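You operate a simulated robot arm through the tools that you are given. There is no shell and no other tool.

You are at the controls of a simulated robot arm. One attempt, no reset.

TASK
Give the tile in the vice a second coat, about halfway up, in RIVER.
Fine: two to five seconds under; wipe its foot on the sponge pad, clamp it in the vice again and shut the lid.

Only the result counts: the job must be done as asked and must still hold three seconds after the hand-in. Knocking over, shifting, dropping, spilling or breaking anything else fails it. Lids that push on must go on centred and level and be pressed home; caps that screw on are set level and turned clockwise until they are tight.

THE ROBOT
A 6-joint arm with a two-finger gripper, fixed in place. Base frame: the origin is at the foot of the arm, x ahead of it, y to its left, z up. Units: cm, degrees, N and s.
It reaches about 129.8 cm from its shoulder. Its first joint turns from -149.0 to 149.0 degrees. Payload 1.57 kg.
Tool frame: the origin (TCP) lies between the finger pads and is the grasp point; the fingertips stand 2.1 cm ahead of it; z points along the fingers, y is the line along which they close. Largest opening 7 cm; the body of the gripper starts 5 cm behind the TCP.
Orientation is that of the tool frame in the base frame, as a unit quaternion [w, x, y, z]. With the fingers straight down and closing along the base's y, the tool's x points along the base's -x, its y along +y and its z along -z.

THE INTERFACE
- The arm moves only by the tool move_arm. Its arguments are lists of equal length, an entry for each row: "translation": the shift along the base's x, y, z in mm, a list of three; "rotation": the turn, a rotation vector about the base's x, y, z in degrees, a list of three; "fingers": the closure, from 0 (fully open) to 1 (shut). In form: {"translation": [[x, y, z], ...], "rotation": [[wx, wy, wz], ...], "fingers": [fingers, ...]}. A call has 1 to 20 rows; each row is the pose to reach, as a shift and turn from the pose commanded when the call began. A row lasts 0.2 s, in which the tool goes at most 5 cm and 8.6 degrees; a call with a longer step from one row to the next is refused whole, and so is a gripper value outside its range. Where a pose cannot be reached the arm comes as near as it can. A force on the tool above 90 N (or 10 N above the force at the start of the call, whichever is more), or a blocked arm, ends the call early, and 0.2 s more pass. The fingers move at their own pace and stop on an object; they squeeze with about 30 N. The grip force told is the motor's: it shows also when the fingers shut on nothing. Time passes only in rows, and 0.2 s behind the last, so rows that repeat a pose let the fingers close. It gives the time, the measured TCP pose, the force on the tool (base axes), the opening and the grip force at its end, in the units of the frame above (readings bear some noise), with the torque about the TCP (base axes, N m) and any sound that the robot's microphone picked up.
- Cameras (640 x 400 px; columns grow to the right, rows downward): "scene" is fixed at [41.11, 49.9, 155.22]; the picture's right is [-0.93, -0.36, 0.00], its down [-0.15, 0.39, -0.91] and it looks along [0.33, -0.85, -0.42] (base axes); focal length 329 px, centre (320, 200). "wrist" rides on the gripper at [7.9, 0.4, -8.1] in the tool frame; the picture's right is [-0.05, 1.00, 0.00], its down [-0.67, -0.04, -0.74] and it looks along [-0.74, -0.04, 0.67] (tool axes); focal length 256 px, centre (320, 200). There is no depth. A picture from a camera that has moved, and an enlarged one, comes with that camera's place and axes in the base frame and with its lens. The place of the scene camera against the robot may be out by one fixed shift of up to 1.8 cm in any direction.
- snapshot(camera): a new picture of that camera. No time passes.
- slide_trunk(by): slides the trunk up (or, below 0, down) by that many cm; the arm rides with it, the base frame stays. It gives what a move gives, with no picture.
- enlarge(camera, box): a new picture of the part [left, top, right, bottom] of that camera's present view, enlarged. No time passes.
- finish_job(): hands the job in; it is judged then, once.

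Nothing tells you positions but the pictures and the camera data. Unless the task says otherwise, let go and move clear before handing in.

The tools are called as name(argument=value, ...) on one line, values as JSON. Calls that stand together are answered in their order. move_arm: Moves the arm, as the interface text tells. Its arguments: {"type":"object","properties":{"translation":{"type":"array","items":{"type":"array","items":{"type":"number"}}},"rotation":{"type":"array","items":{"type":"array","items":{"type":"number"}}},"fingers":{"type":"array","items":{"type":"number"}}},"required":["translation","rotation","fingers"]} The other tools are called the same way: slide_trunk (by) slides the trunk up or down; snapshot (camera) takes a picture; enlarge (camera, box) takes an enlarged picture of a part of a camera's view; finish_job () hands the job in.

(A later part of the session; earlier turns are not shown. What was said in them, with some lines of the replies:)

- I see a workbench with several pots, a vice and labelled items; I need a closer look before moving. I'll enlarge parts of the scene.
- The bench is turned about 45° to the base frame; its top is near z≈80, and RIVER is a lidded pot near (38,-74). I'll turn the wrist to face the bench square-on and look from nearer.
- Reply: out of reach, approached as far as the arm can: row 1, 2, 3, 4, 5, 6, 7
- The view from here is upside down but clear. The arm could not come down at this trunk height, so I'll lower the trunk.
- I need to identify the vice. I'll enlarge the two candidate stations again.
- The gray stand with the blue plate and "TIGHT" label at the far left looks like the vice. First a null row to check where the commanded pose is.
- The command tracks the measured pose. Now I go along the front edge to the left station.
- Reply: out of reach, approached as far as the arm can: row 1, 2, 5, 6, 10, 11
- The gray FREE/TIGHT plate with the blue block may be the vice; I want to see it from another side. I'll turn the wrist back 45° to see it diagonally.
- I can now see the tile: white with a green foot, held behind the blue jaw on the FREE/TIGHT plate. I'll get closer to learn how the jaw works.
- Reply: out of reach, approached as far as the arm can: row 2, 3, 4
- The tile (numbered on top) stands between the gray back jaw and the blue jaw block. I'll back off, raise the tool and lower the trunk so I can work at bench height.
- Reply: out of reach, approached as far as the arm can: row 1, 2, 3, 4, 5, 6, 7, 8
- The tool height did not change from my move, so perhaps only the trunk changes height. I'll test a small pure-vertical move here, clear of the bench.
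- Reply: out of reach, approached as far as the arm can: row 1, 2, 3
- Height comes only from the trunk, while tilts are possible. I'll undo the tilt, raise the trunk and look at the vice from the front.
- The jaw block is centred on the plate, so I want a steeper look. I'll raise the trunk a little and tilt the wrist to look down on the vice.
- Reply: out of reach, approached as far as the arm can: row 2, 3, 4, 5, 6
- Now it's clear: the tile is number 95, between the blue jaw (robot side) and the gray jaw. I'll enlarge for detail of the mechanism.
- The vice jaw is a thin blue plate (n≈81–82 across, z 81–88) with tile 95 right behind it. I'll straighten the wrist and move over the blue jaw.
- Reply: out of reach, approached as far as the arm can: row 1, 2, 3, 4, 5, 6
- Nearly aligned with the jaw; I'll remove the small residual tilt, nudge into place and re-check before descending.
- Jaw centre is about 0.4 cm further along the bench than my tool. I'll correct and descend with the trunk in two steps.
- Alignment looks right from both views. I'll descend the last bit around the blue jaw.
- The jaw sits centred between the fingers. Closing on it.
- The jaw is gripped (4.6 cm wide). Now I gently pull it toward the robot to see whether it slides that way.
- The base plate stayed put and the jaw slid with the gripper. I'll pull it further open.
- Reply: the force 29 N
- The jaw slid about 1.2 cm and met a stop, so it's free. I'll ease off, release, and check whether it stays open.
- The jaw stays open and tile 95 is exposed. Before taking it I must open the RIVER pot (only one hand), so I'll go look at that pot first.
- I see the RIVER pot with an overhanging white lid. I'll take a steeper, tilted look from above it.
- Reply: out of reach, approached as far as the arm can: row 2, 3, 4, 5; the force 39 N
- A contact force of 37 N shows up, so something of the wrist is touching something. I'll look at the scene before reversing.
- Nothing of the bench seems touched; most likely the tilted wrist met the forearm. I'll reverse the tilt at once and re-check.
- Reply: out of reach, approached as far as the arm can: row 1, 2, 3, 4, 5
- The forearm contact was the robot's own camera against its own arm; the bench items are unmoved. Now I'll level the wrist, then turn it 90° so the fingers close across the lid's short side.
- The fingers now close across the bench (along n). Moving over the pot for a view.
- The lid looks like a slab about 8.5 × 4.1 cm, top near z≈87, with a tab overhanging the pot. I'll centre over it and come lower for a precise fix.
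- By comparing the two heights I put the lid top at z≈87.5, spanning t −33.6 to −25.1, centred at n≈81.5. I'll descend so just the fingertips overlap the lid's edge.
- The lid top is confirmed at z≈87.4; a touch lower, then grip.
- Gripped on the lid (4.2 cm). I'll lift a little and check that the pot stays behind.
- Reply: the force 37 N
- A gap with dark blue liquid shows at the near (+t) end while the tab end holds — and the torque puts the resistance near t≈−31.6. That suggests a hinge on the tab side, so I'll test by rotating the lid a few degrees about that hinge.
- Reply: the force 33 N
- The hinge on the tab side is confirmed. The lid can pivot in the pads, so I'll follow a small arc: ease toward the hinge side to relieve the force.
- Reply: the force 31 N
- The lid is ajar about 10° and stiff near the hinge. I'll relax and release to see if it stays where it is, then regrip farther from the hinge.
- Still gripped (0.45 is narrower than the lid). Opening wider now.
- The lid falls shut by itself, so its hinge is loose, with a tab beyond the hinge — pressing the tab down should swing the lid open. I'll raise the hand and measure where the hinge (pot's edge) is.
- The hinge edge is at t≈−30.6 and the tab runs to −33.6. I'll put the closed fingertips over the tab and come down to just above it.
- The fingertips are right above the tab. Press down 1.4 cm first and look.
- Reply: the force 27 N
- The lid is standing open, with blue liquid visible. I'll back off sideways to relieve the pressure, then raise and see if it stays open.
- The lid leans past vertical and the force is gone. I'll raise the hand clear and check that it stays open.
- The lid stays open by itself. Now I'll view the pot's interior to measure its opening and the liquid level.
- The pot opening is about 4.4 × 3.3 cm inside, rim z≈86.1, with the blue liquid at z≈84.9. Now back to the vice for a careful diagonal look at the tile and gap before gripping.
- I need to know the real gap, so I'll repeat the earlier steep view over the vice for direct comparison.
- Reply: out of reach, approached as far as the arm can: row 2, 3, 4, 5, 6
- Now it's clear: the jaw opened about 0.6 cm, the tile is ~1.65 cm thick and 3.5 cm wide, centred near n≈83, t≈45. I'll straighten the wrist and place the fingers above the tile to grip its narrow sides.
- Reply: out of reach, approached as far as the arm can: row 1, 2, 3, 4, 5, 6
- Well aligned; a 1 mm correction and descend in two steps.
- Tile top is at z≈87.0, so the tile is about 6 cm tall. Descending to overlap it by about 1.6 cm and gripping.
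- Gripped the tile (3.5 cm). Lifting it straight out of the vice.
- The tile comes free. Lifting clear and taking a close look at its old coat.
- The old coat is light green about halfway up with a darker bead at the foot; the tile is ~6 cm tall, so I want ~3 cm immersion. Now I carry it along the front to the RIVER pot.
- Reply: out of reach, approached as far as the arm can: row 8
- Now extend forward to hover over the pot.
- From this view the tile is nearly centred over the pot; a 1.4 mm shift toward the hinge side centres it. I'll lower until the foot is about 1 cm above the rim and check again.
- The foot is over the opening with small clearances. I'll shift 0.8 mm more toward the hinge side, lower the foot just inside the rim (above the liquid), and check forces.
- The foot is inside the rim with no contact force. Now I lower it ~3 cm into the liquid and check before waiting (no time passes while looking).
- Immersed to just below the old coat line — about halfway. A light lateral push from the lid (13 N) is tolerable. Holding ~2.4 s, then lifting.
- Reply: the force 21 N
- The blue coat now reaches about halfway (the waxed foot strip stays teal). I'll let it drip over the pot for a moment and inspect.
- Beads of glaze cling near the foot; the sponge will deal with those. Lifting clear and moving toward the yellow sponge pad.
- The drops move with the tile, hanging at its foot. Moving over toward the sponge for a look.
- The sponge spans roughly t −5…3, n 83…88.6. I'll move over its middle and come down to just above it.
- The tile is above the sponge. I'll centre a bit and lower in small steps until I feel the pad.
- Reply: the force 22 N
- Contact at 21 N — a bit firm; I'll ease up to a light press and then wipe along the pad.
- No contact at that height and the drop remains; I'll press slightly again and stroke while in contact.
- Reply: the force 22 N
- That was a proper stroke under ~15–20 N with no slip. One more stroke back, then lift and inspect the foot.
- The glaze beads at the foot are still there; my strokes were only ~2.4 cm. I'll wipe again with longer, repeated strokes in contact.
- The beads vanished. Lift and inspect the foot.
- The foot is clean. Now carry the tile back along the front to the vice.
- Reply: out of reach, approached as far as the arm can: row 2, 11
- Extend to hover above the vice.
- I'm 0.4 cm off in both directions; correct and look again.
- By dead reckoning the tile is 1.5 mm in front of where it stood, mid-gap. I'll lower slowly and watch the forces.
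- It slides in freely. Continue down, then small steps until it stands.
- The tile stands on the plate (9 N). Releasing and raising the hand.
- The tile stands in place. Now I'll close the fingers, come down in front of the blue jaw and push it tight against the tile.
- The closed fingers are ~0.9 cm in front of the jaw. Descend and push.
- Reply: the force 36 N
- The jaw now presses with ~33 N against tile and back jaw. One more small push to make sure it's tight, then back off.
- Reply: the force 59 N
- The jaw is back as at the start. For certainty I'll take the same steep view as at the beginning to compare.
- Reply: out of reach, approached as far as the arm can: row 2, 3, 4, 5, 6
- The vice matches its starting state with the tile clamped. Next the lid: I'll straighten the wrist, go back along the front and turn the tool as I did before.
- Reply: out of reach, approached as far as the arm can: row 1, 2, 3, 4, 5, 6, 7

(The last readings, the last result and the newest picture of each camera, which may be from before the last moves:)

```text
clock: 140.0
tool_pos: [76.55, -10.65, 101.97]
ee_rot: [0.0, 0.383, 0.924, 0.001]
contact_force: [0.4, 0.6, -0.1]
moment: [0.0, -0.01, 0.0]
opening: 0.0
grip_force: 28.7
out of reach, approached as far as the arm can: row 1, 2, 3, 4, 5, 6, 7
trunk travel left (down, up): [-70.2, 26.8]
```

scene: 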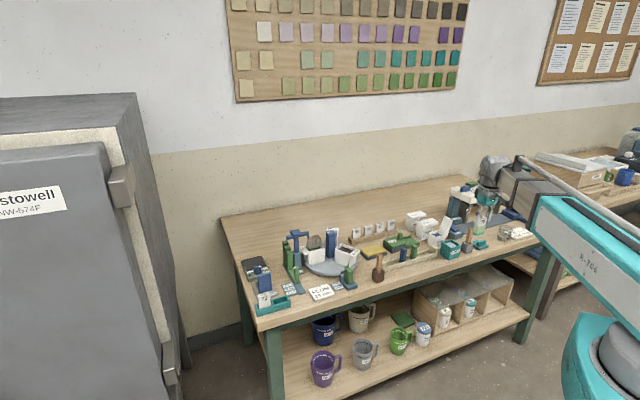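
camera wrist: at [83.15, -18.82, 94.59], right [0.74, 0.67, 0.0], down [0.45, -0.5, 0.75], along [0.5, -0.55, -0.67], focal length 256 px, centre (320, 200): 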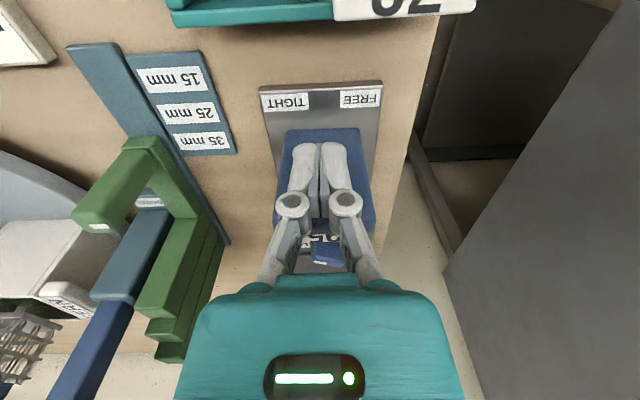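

move_arm(translation=[[-32, -32, 0], [-64, -65, 0], [-97, -98, 0], [-129, -131, 0], [-162, -164, 0], [-194, -196, 0], [-227, -229, 0], [-259, -262, 0], [-292, -295, 0], [-324, -328, 0], [-357, -360, 0], [-389, -393, 0], [-422, -426, 0], [-454, -459, 0], [-454, -459, 0]], rotation=[[0, 0, -6.4], [0, 0, -12.8], [0, 0, -19.3], [0, 0, -25.7], [0, 0, -32.1], [0, 0, -38.6], [0, 0, -45], [0, 0, -51.4], [0, 0, -57.9], [0, 0, -64.3], [0, 0, -70.7], [0, 0, -77.1], [0, 0, -83.6], [0, 0, -90], [0, 0, -90]], fingers=[1, 1, 1, 1, 1, 1, 1, 1, 1, 1, 1, 1, 1, 1, 1])

move_arm(translation=[[28, -28, 0], [56, -56, 0], [84, -84, 0], [112, -112, 0], [136, -136, 0], [136, -136, 0]], rotation=[[0, 0, 0], [0, 0, 0], [0, 0, 0], [0, 0, 0], [0, 0, 0], [0, 0, 0]], fingers=[1, 1, 1, 1, 1, 1])

snapshot(camera="wrist")

enlarge(camera="scene", box=[415, 185, 495, 255])

```text
clock: 143.2
tool_pos: [31.35, -56.56, 102.11]
ee_rot: [0.0, 0.924, 0.383, 0.001]
contact_force: [-0.3, 0.8, 0.0]
moment: [-0.02, 0.0, -0.02]
opening: 0.01
grip_force: 29.2
out of reach, approached as far as the arm can: row 9, 11, 12, 13
trunk travel left (down, up): [-70.2, 26.8]
```

```text
clock: 144.6
tool_pos: [44.63, -70.24, 102.08]
ee_rot: [0.0, 0.924, 0.383, 0.0]
contact_force: [-1.9, 0.8, 0.0]
moment: [-0.01, 0.0, -0.01]
opening: 0.02
grip_force: 28.6
out of reach, approached as far as the arm can: row 4, 5, 6
trunk travel left (down, up): [-70.2, 26.8]
```

```text
taken
camera wrist: at [50.73, -64.82, 110.1], right [0.67, -0.74, 0.0], down [-0.5, -0.45, 0.74], along [-0.55, -0.5, -0.67], focal length 256 px, centre (320, 200)
```

wrist: 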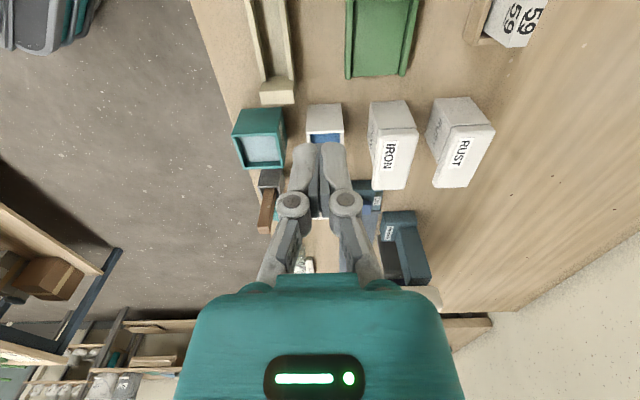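

```text
5.71 times, centred on (455, 220) of scene
camera zoom: at [41.11, 49.9, 155.22], right [-0.93, -0.36, 0.0], down [-0.15, 0.39, -0.91], along [0.33, -0.85, -0.42], focal length 1879 px, centre (-451, 86)
```

zoom: 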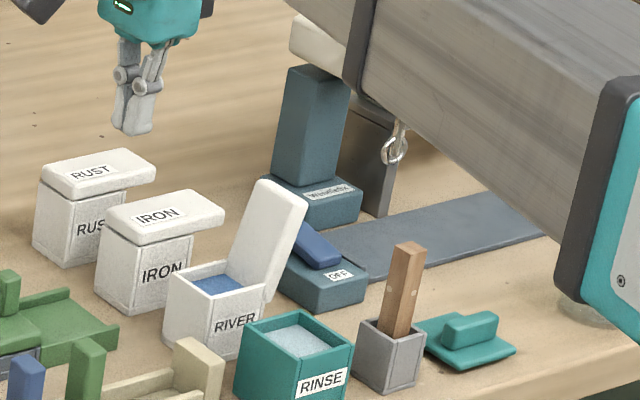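

Lid still open. Move over and past it to its back side, staying high.

move_arm(translation=[[-32, -32, 0], [-64, -64, 0], [-96, -96, 0], [-127.5, -128.5, 0], [-127.5, -128.5, 0]], rotation=[[0, 0, 0], [0, 0, 0], [0, 0, 0], [0, 0, 0], [0, 0, 0]], fingers=[1, 1, 1, 1, 1])

snapshot(camera="wrist")

enlarge(camera="scene", box=[415, 175, 495, 255])

```text
clock: 145.8
tool_pos: [31.71, -83.3, 102.13]
ee_rot: [0.0, 0.924, 0.384, 0.001]
contact_force: [-0.6, -0.4, 0.0]
moment: [0.02, -0.04, 0.02]
opening: 0.0
grip_force: 28.2
out of reach, approached as far as the arm can: row 4, 5
trunk travel left (down, up): [-70.2, 26.8]
```

```text
taken
camera wrist: at [37.75, -77.84, 110.1], right [0.67, -0.74, 0.0], down [-0.5, -0.45, 0.74], along [-0.55, -0.5, -0.67], focal length 256 px, centre (320, 200)
```

wrist: 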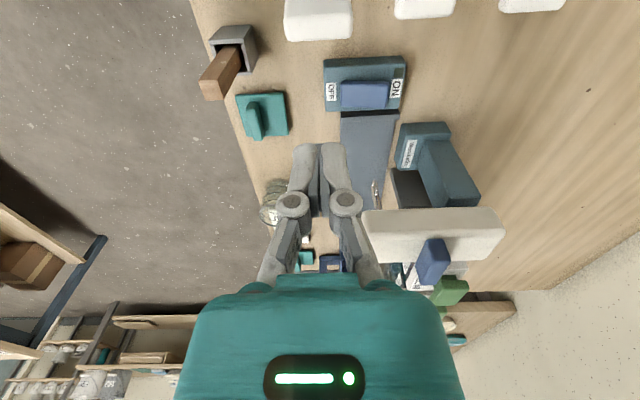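

```text
5.00 times, centred on (455, 215) of scene
camera zoom: at [41.11, 49.9, 155.22], right [-0.93, -0.36, 0.0], down [-0.15, 0.39, -0.91], along [0.33, -0.85, -0.42], focal length 1644 px, centre (-355, 125)
```

zoom: 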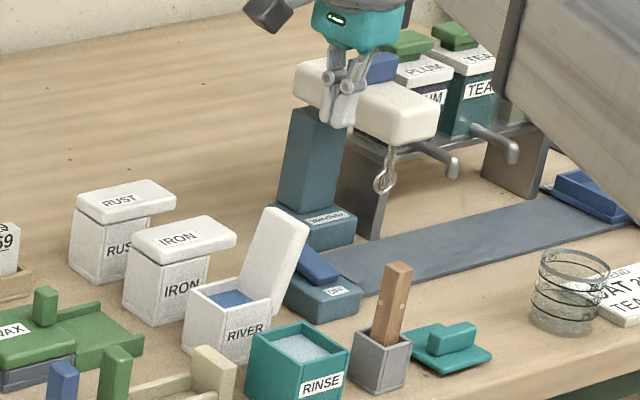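

The fingers are 2 cm behind the lid with the mixer head well clear. Lowering to lid height.

slide_trunk(by=-8)

slide_trunk(by=-3.2)

snapshot(camera="wrist")

enlarge(camera="scene", box=[425, 185, 495, 255])

```text
clock: 146.9
tool_pos: [31.82, -83.26, 93.98]
ee_rot: [-0.001, 0.924, 0.383, 0.0]
contact_force: [0.1, -0.2, -0.8]
moment: [0.0, -0.02, -0.01]
opening: 0.0
grip_force: 28.5
trunk travel left (down, up): [-62.2, 34.8]
```

```text
clock: 147.7
tool_pos: [31.77, -83.27, 90.82]
ee_rot: [0.001, 0.924, 0.383, 0.0]
contact_force: [-0.4, -0.3, -0.2]
moment: [0.01, 0.01, 0.0]
opening: 0.03
grip_force: 28.7
trunk travel left (down, up): [-59.0, 38.0]
```

```text
taken
camera wrist: at [37.8, -77.81, 98.91], right [0.67, -0.74, 0.0], down [-0.5, -0.45, 0.74], along [-0.55, -0.5, -0.67], focal length 256 px, centre (320, 200)
```

wrist: 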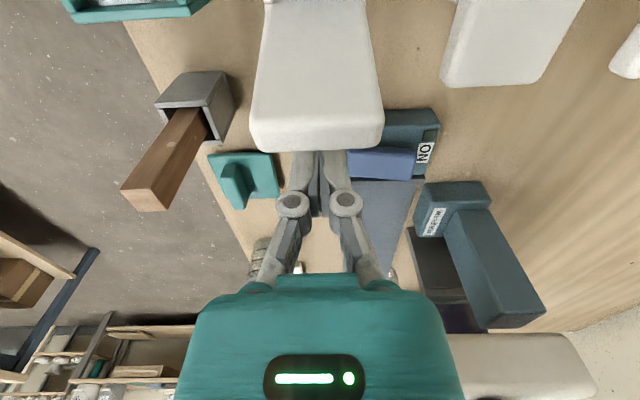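

```text
5.71 times, centred on (460, 220) of scene
camera zoom: at [41.11, 49.9, 155.22], right [-0.93, -0.36, 0.0], down [-0.15, 0.39, -0.91], along [0.33, -0.85, -0.42], focal length 1879 px, centre (-480, 86)
```

zoom: 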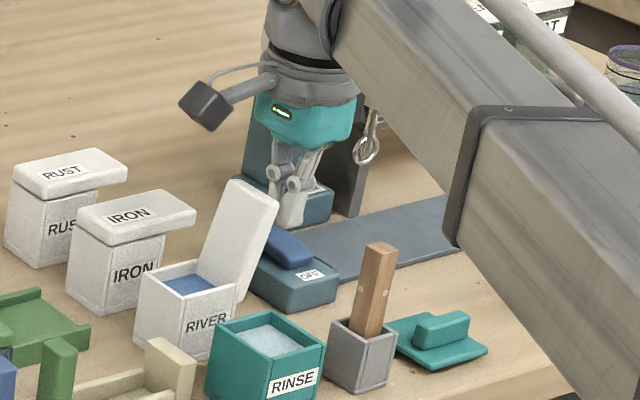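

Now push the lid toward closing, 4 cm first.

move_arm(translation=[[3.5, 3.5, 0], [7, 7, 0], [10.5, 10.5, 0], [14, 14, 0], [17.5, 17.5, 0], [21, 21, 0], [24.5, 24.5, 0], [28, 28, 0]], rotation=[[0, 0, 0], [0, 0, 0], [0, 0, 0], [0, 0, 0], [0, 0, 0], [0, 0, 0], [0, 0, 0], [0, 0, 0]], fingers=[1, 1, 1, 1, 1, 1, 1, 1])

enlarge(camera="scene", box=[425, 185, 495, 255])

```text
clock: 149.5
tool_pos: [34.7, -80.45, 90.87]
ee_rot: [0.0, 0.924, 0.383, 0.001]
contact_force: [-0.4, -0.3, 0.4]
moment: [0.01, -0.03, -0.02]
opening: 0.59
grip_force: 28.9
trunk travel left (down, up): [-59.0, 38.0]
```

```text
5.71 times, centred on (460, 220) of scene
camera zoom: at [41.11, 49.9, 155.22], right [-0.93, -0.36, 0.0], down [-0.15, 0.39, -0.91], along [0.33, -0.85, -0.42], focal length 1879 px, centre (-480, 86)
```

zoom: 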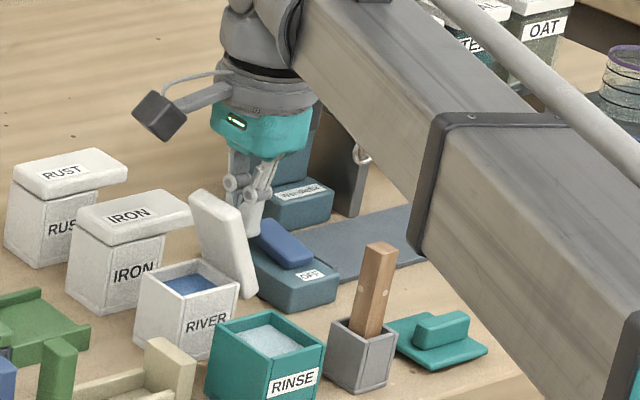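

The lid is moving over nicely. Continue pushing until it falls shut.

move_arm(translation=[[3.5, 3.5, 0], [7, 7, 0], [10.5, 10.5, 0], [14, 14, 0], [14, 14, 0], [14, 14, 0]], rotation=[[0, 0, 0], [0, 0, 0], [0, 0, 0], [0, 0, 0], [0, 0, 0], [0, 0, 0]], fingers=[1, 1, 1, 1, 1, 1])

enlarge(camera="scene", box=[425, 185, 495, 255])

snapshot(camera="wrist")

```text
clock: 150.9
tool_pos: [35.97, -79.0, 90.88]
ee_rot: [0.001, 0.924, 0.382, 0.0]
contact_force: [-0.6, -0.4, -0.3]
moment: [-0.02, 0.01, 0.01]
opening: 0.0
grip_force: 28.4
trunk travel left (down, up): [-59.0, 38.0]
```

```text
5.71 times, centred on (460, 220) of scene
camera zoom: at [41.11, 49.9, 155.22], right [-0.93, -0.36, 0.0], down [-0.15, 0.39, -0.91], along [0.33, -0.85, -0.42], focal length 1879 px, centre (-480, 86)
```

zoom: 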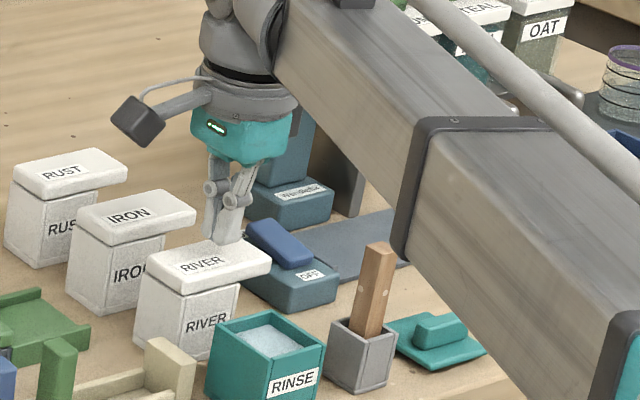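

```text
taken
camera wrist: at [41.98, -73.53, 98.91], right [0.67, -0.74, 0.0], down [-0.5, -0.45, 0.74], along [-0.55, -0.5, -0.67], focal length 256 px, centre (320, 200)
```

wrist: 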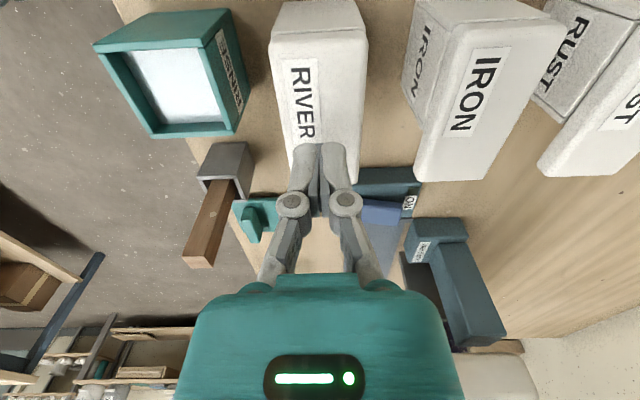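

The lid has fallen shut. I'll press it gently over the pot body to be sure it's fully home.

move_arm(translation=[[9, 9, 0], [18, 18, 0], [18, 18, 0]], rotation=[[0, 0, 0], [0, 0, 0], [0, 0, 0]], fingers=[1, 1, 1])

slide_trunk(by=-1.2)

slide_trunk(by=-0.25)

enlarge(camera="scene", box=[430, 205, 480, 255])

```text
clock: 151.7
tool_pos: [37.81, -77.27, 90.83]
ee_rot: [-0.001, 0.924, 0.383, 0.0]
contact_force: [-0.5, -0.2, -0.3]
moment: [-0.01, 0.01, -0.06]
opening: 0.0
grip_force: 28.0
trunk travel left (down, up): [-59.0, 38.0]
```

```text
clock: 152.3
tool_pos: [37.95, -77.16, 89.64]
ee_rot: [0.0, 0.924, 0.383, 0.0]
contact_force: [-0.3, -0.3, -0.6]
moment: [0.02, 0.02, -0.01]
opening: 0.0
grip_force: 28.6
trunk travel left (down, up): [-57.8, 39.2]
```

```text
clock: 152.8
tool_pos: [37.78, -77.26, 89.61]
ee_rot: [0.001, 0.924, 0.383, 0.0]
contact_force: [2.9, -5.2, 17.6]
moment: [-0.14, 0.03, 0.04]
opening: 0.59
grip_force: 28.8
trunk travel left (down, up): [-57.5, 39.5]
```

```text
8.00 times, centred on (455, 230) of scene
camera zoom: at [41.11, 49.9, 155.22], right [-0.93, -0.36, 0.0], down [-0.15, 0.39, -0.91], along [0.33, -0.85, -0.42], focal length 2631 px, centre (-760, -40)
```

zoom: 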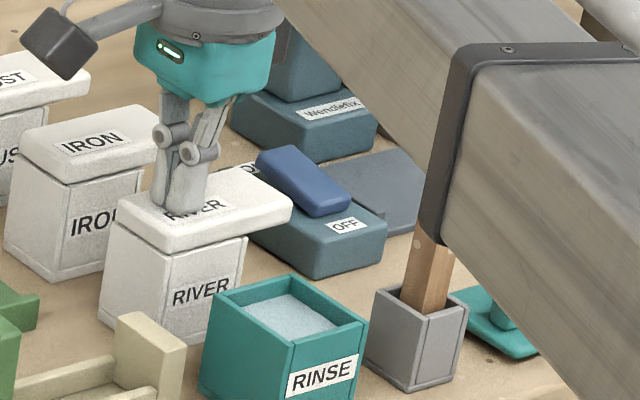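

The lid is home (17 N press). Raise, retreat clear of the bench, and do a final check.

slide_trunk(by=13)

move_arm(translation=[[-28, 28, 0], [-56, 56, 0], [-84, 84, 0], [-112, 112, 0], [-140, 140, 0], [-140, 140, 0]], rotation=[[0, 0, 0], [0, 0, 0], [0, 0, 0], [0, 0, 0], [0, 0, 0], [0, 0, 0]], fingers=[1, 0.5, 0, 0, 0, 0])

snapshot(camera="scene")

enlarge(camera="scene", box=[340, 190, 480, 290])

enlarge(camera="scene", box=[230, 210, 370, 320])

enlarge(camera="scene", box=[425, 215, 475, 255])

```text
clock: 154.4
tool_pos: [37.95, -77.27, 102.45]
ee_rot: [-0.001, 0.924, 0.383, 0.0]
contact_force: [0.2, -1.1, 0.0]
moment: [0.0, -0.01, -0.01]
opening: 0.0
grip_force: 28.8
trunk travel left (down, up): [-70.5, 26.5]
```

```text
clock: 155.8
tool_pos: [24.05, -62.74, 102.45]
ee_rot: [0.001, 0.923, 0.384, 0.0]
contact_force: [-0.1, 0.0, -0.9]
moment: [-0.03, -0.01, 0.02]
opening: 7.01
grip_force: 0.0
trunk travel left (down, up): [-70.5, 26.5]
```

```text
taken
```

scene: 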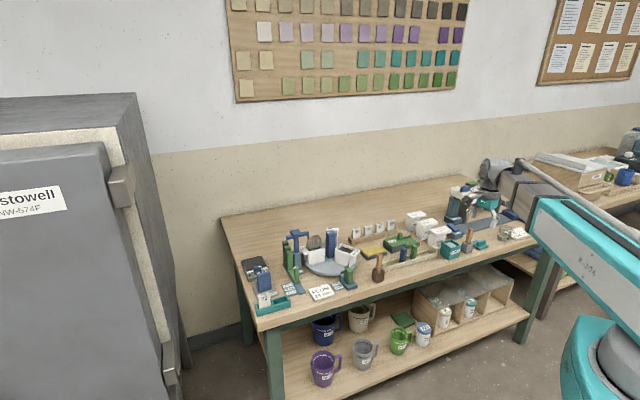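

```text
4.00 times, centred on (410, 240) of scene
camera zoom: at [41.11, 49.9, 155.22], right [-0.93, -0.36, 0.0], down [-0.15, 0.39, -0.91], along [0.33, -0.85, -0.42], focal length 1316 px, centre (-40, 40)
```

zoom: 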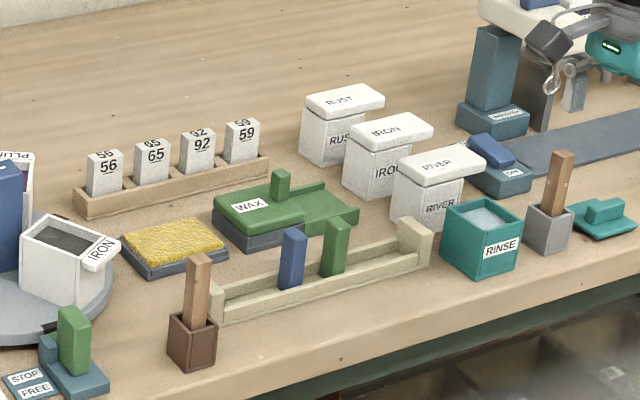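

```text
3.64 times, centred on (300, 265) of scene
camera zoom: at [41.11, 49.9, 155.22], right [-0.93, -0.36, 0.0], down [-0.15, 0.39, -0.91], along [0.33, -0.85, -0.42], focal length 1196 px, centre (393, -36)
```

zoom: 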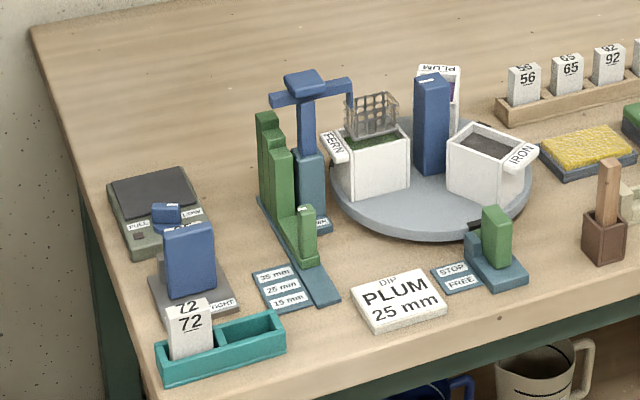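

```text
10.00 times, centred on (450, 235) of scene
camera zoom: at [41.11, 49.9, 155.22], right [-0.93, -0.36, 0.0], down [-0.15, 0.39, -0.91], along [0.33, -0.85, -0.42], focal length 3289 px, centre (-980, -150)
```

zoom: 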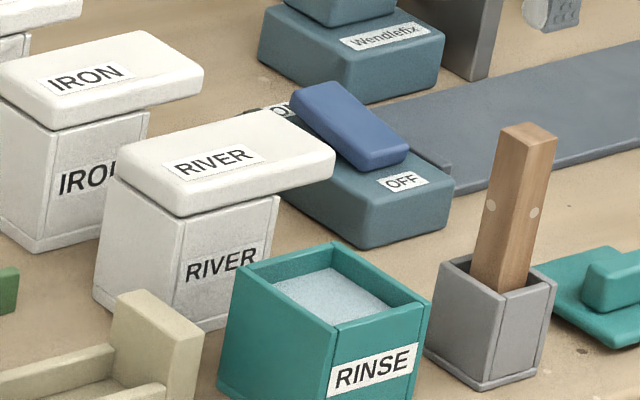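

Everything matches the starting layout: tile 95 is recoated, wiped and clamped, the RIVER lid is shut, nothing else has moved and the hand is clear. Handing in.

finish_job()

```text
The job is handed in.
```

I gave tile 95 its second coat in RIVER and handed the job in. I don't have the judge's result.

- **Dip:** the blue coat reached about halfway up the tile. It was under for roughly 3 seconds.
- **Lid contact:** while it was under, a finger leaned against the open lid with 13–21 N. That showed no visible effect.
- **Wipe:** the first two strokes on the sponge left beads of glaze on the foot. Longer, repeated strokes cleared them.
- **Vice:** the tile is back in the vice. I pushed the jaw tight with over 50 N, and a close view from above matches the starting state.
- **Lid:** the RIVER lid turned out to be hinged. It is shut and was pressed home with about 18 N.

The last pictures show everything else on the bench where it started. The hand was open and clear when I handed in.
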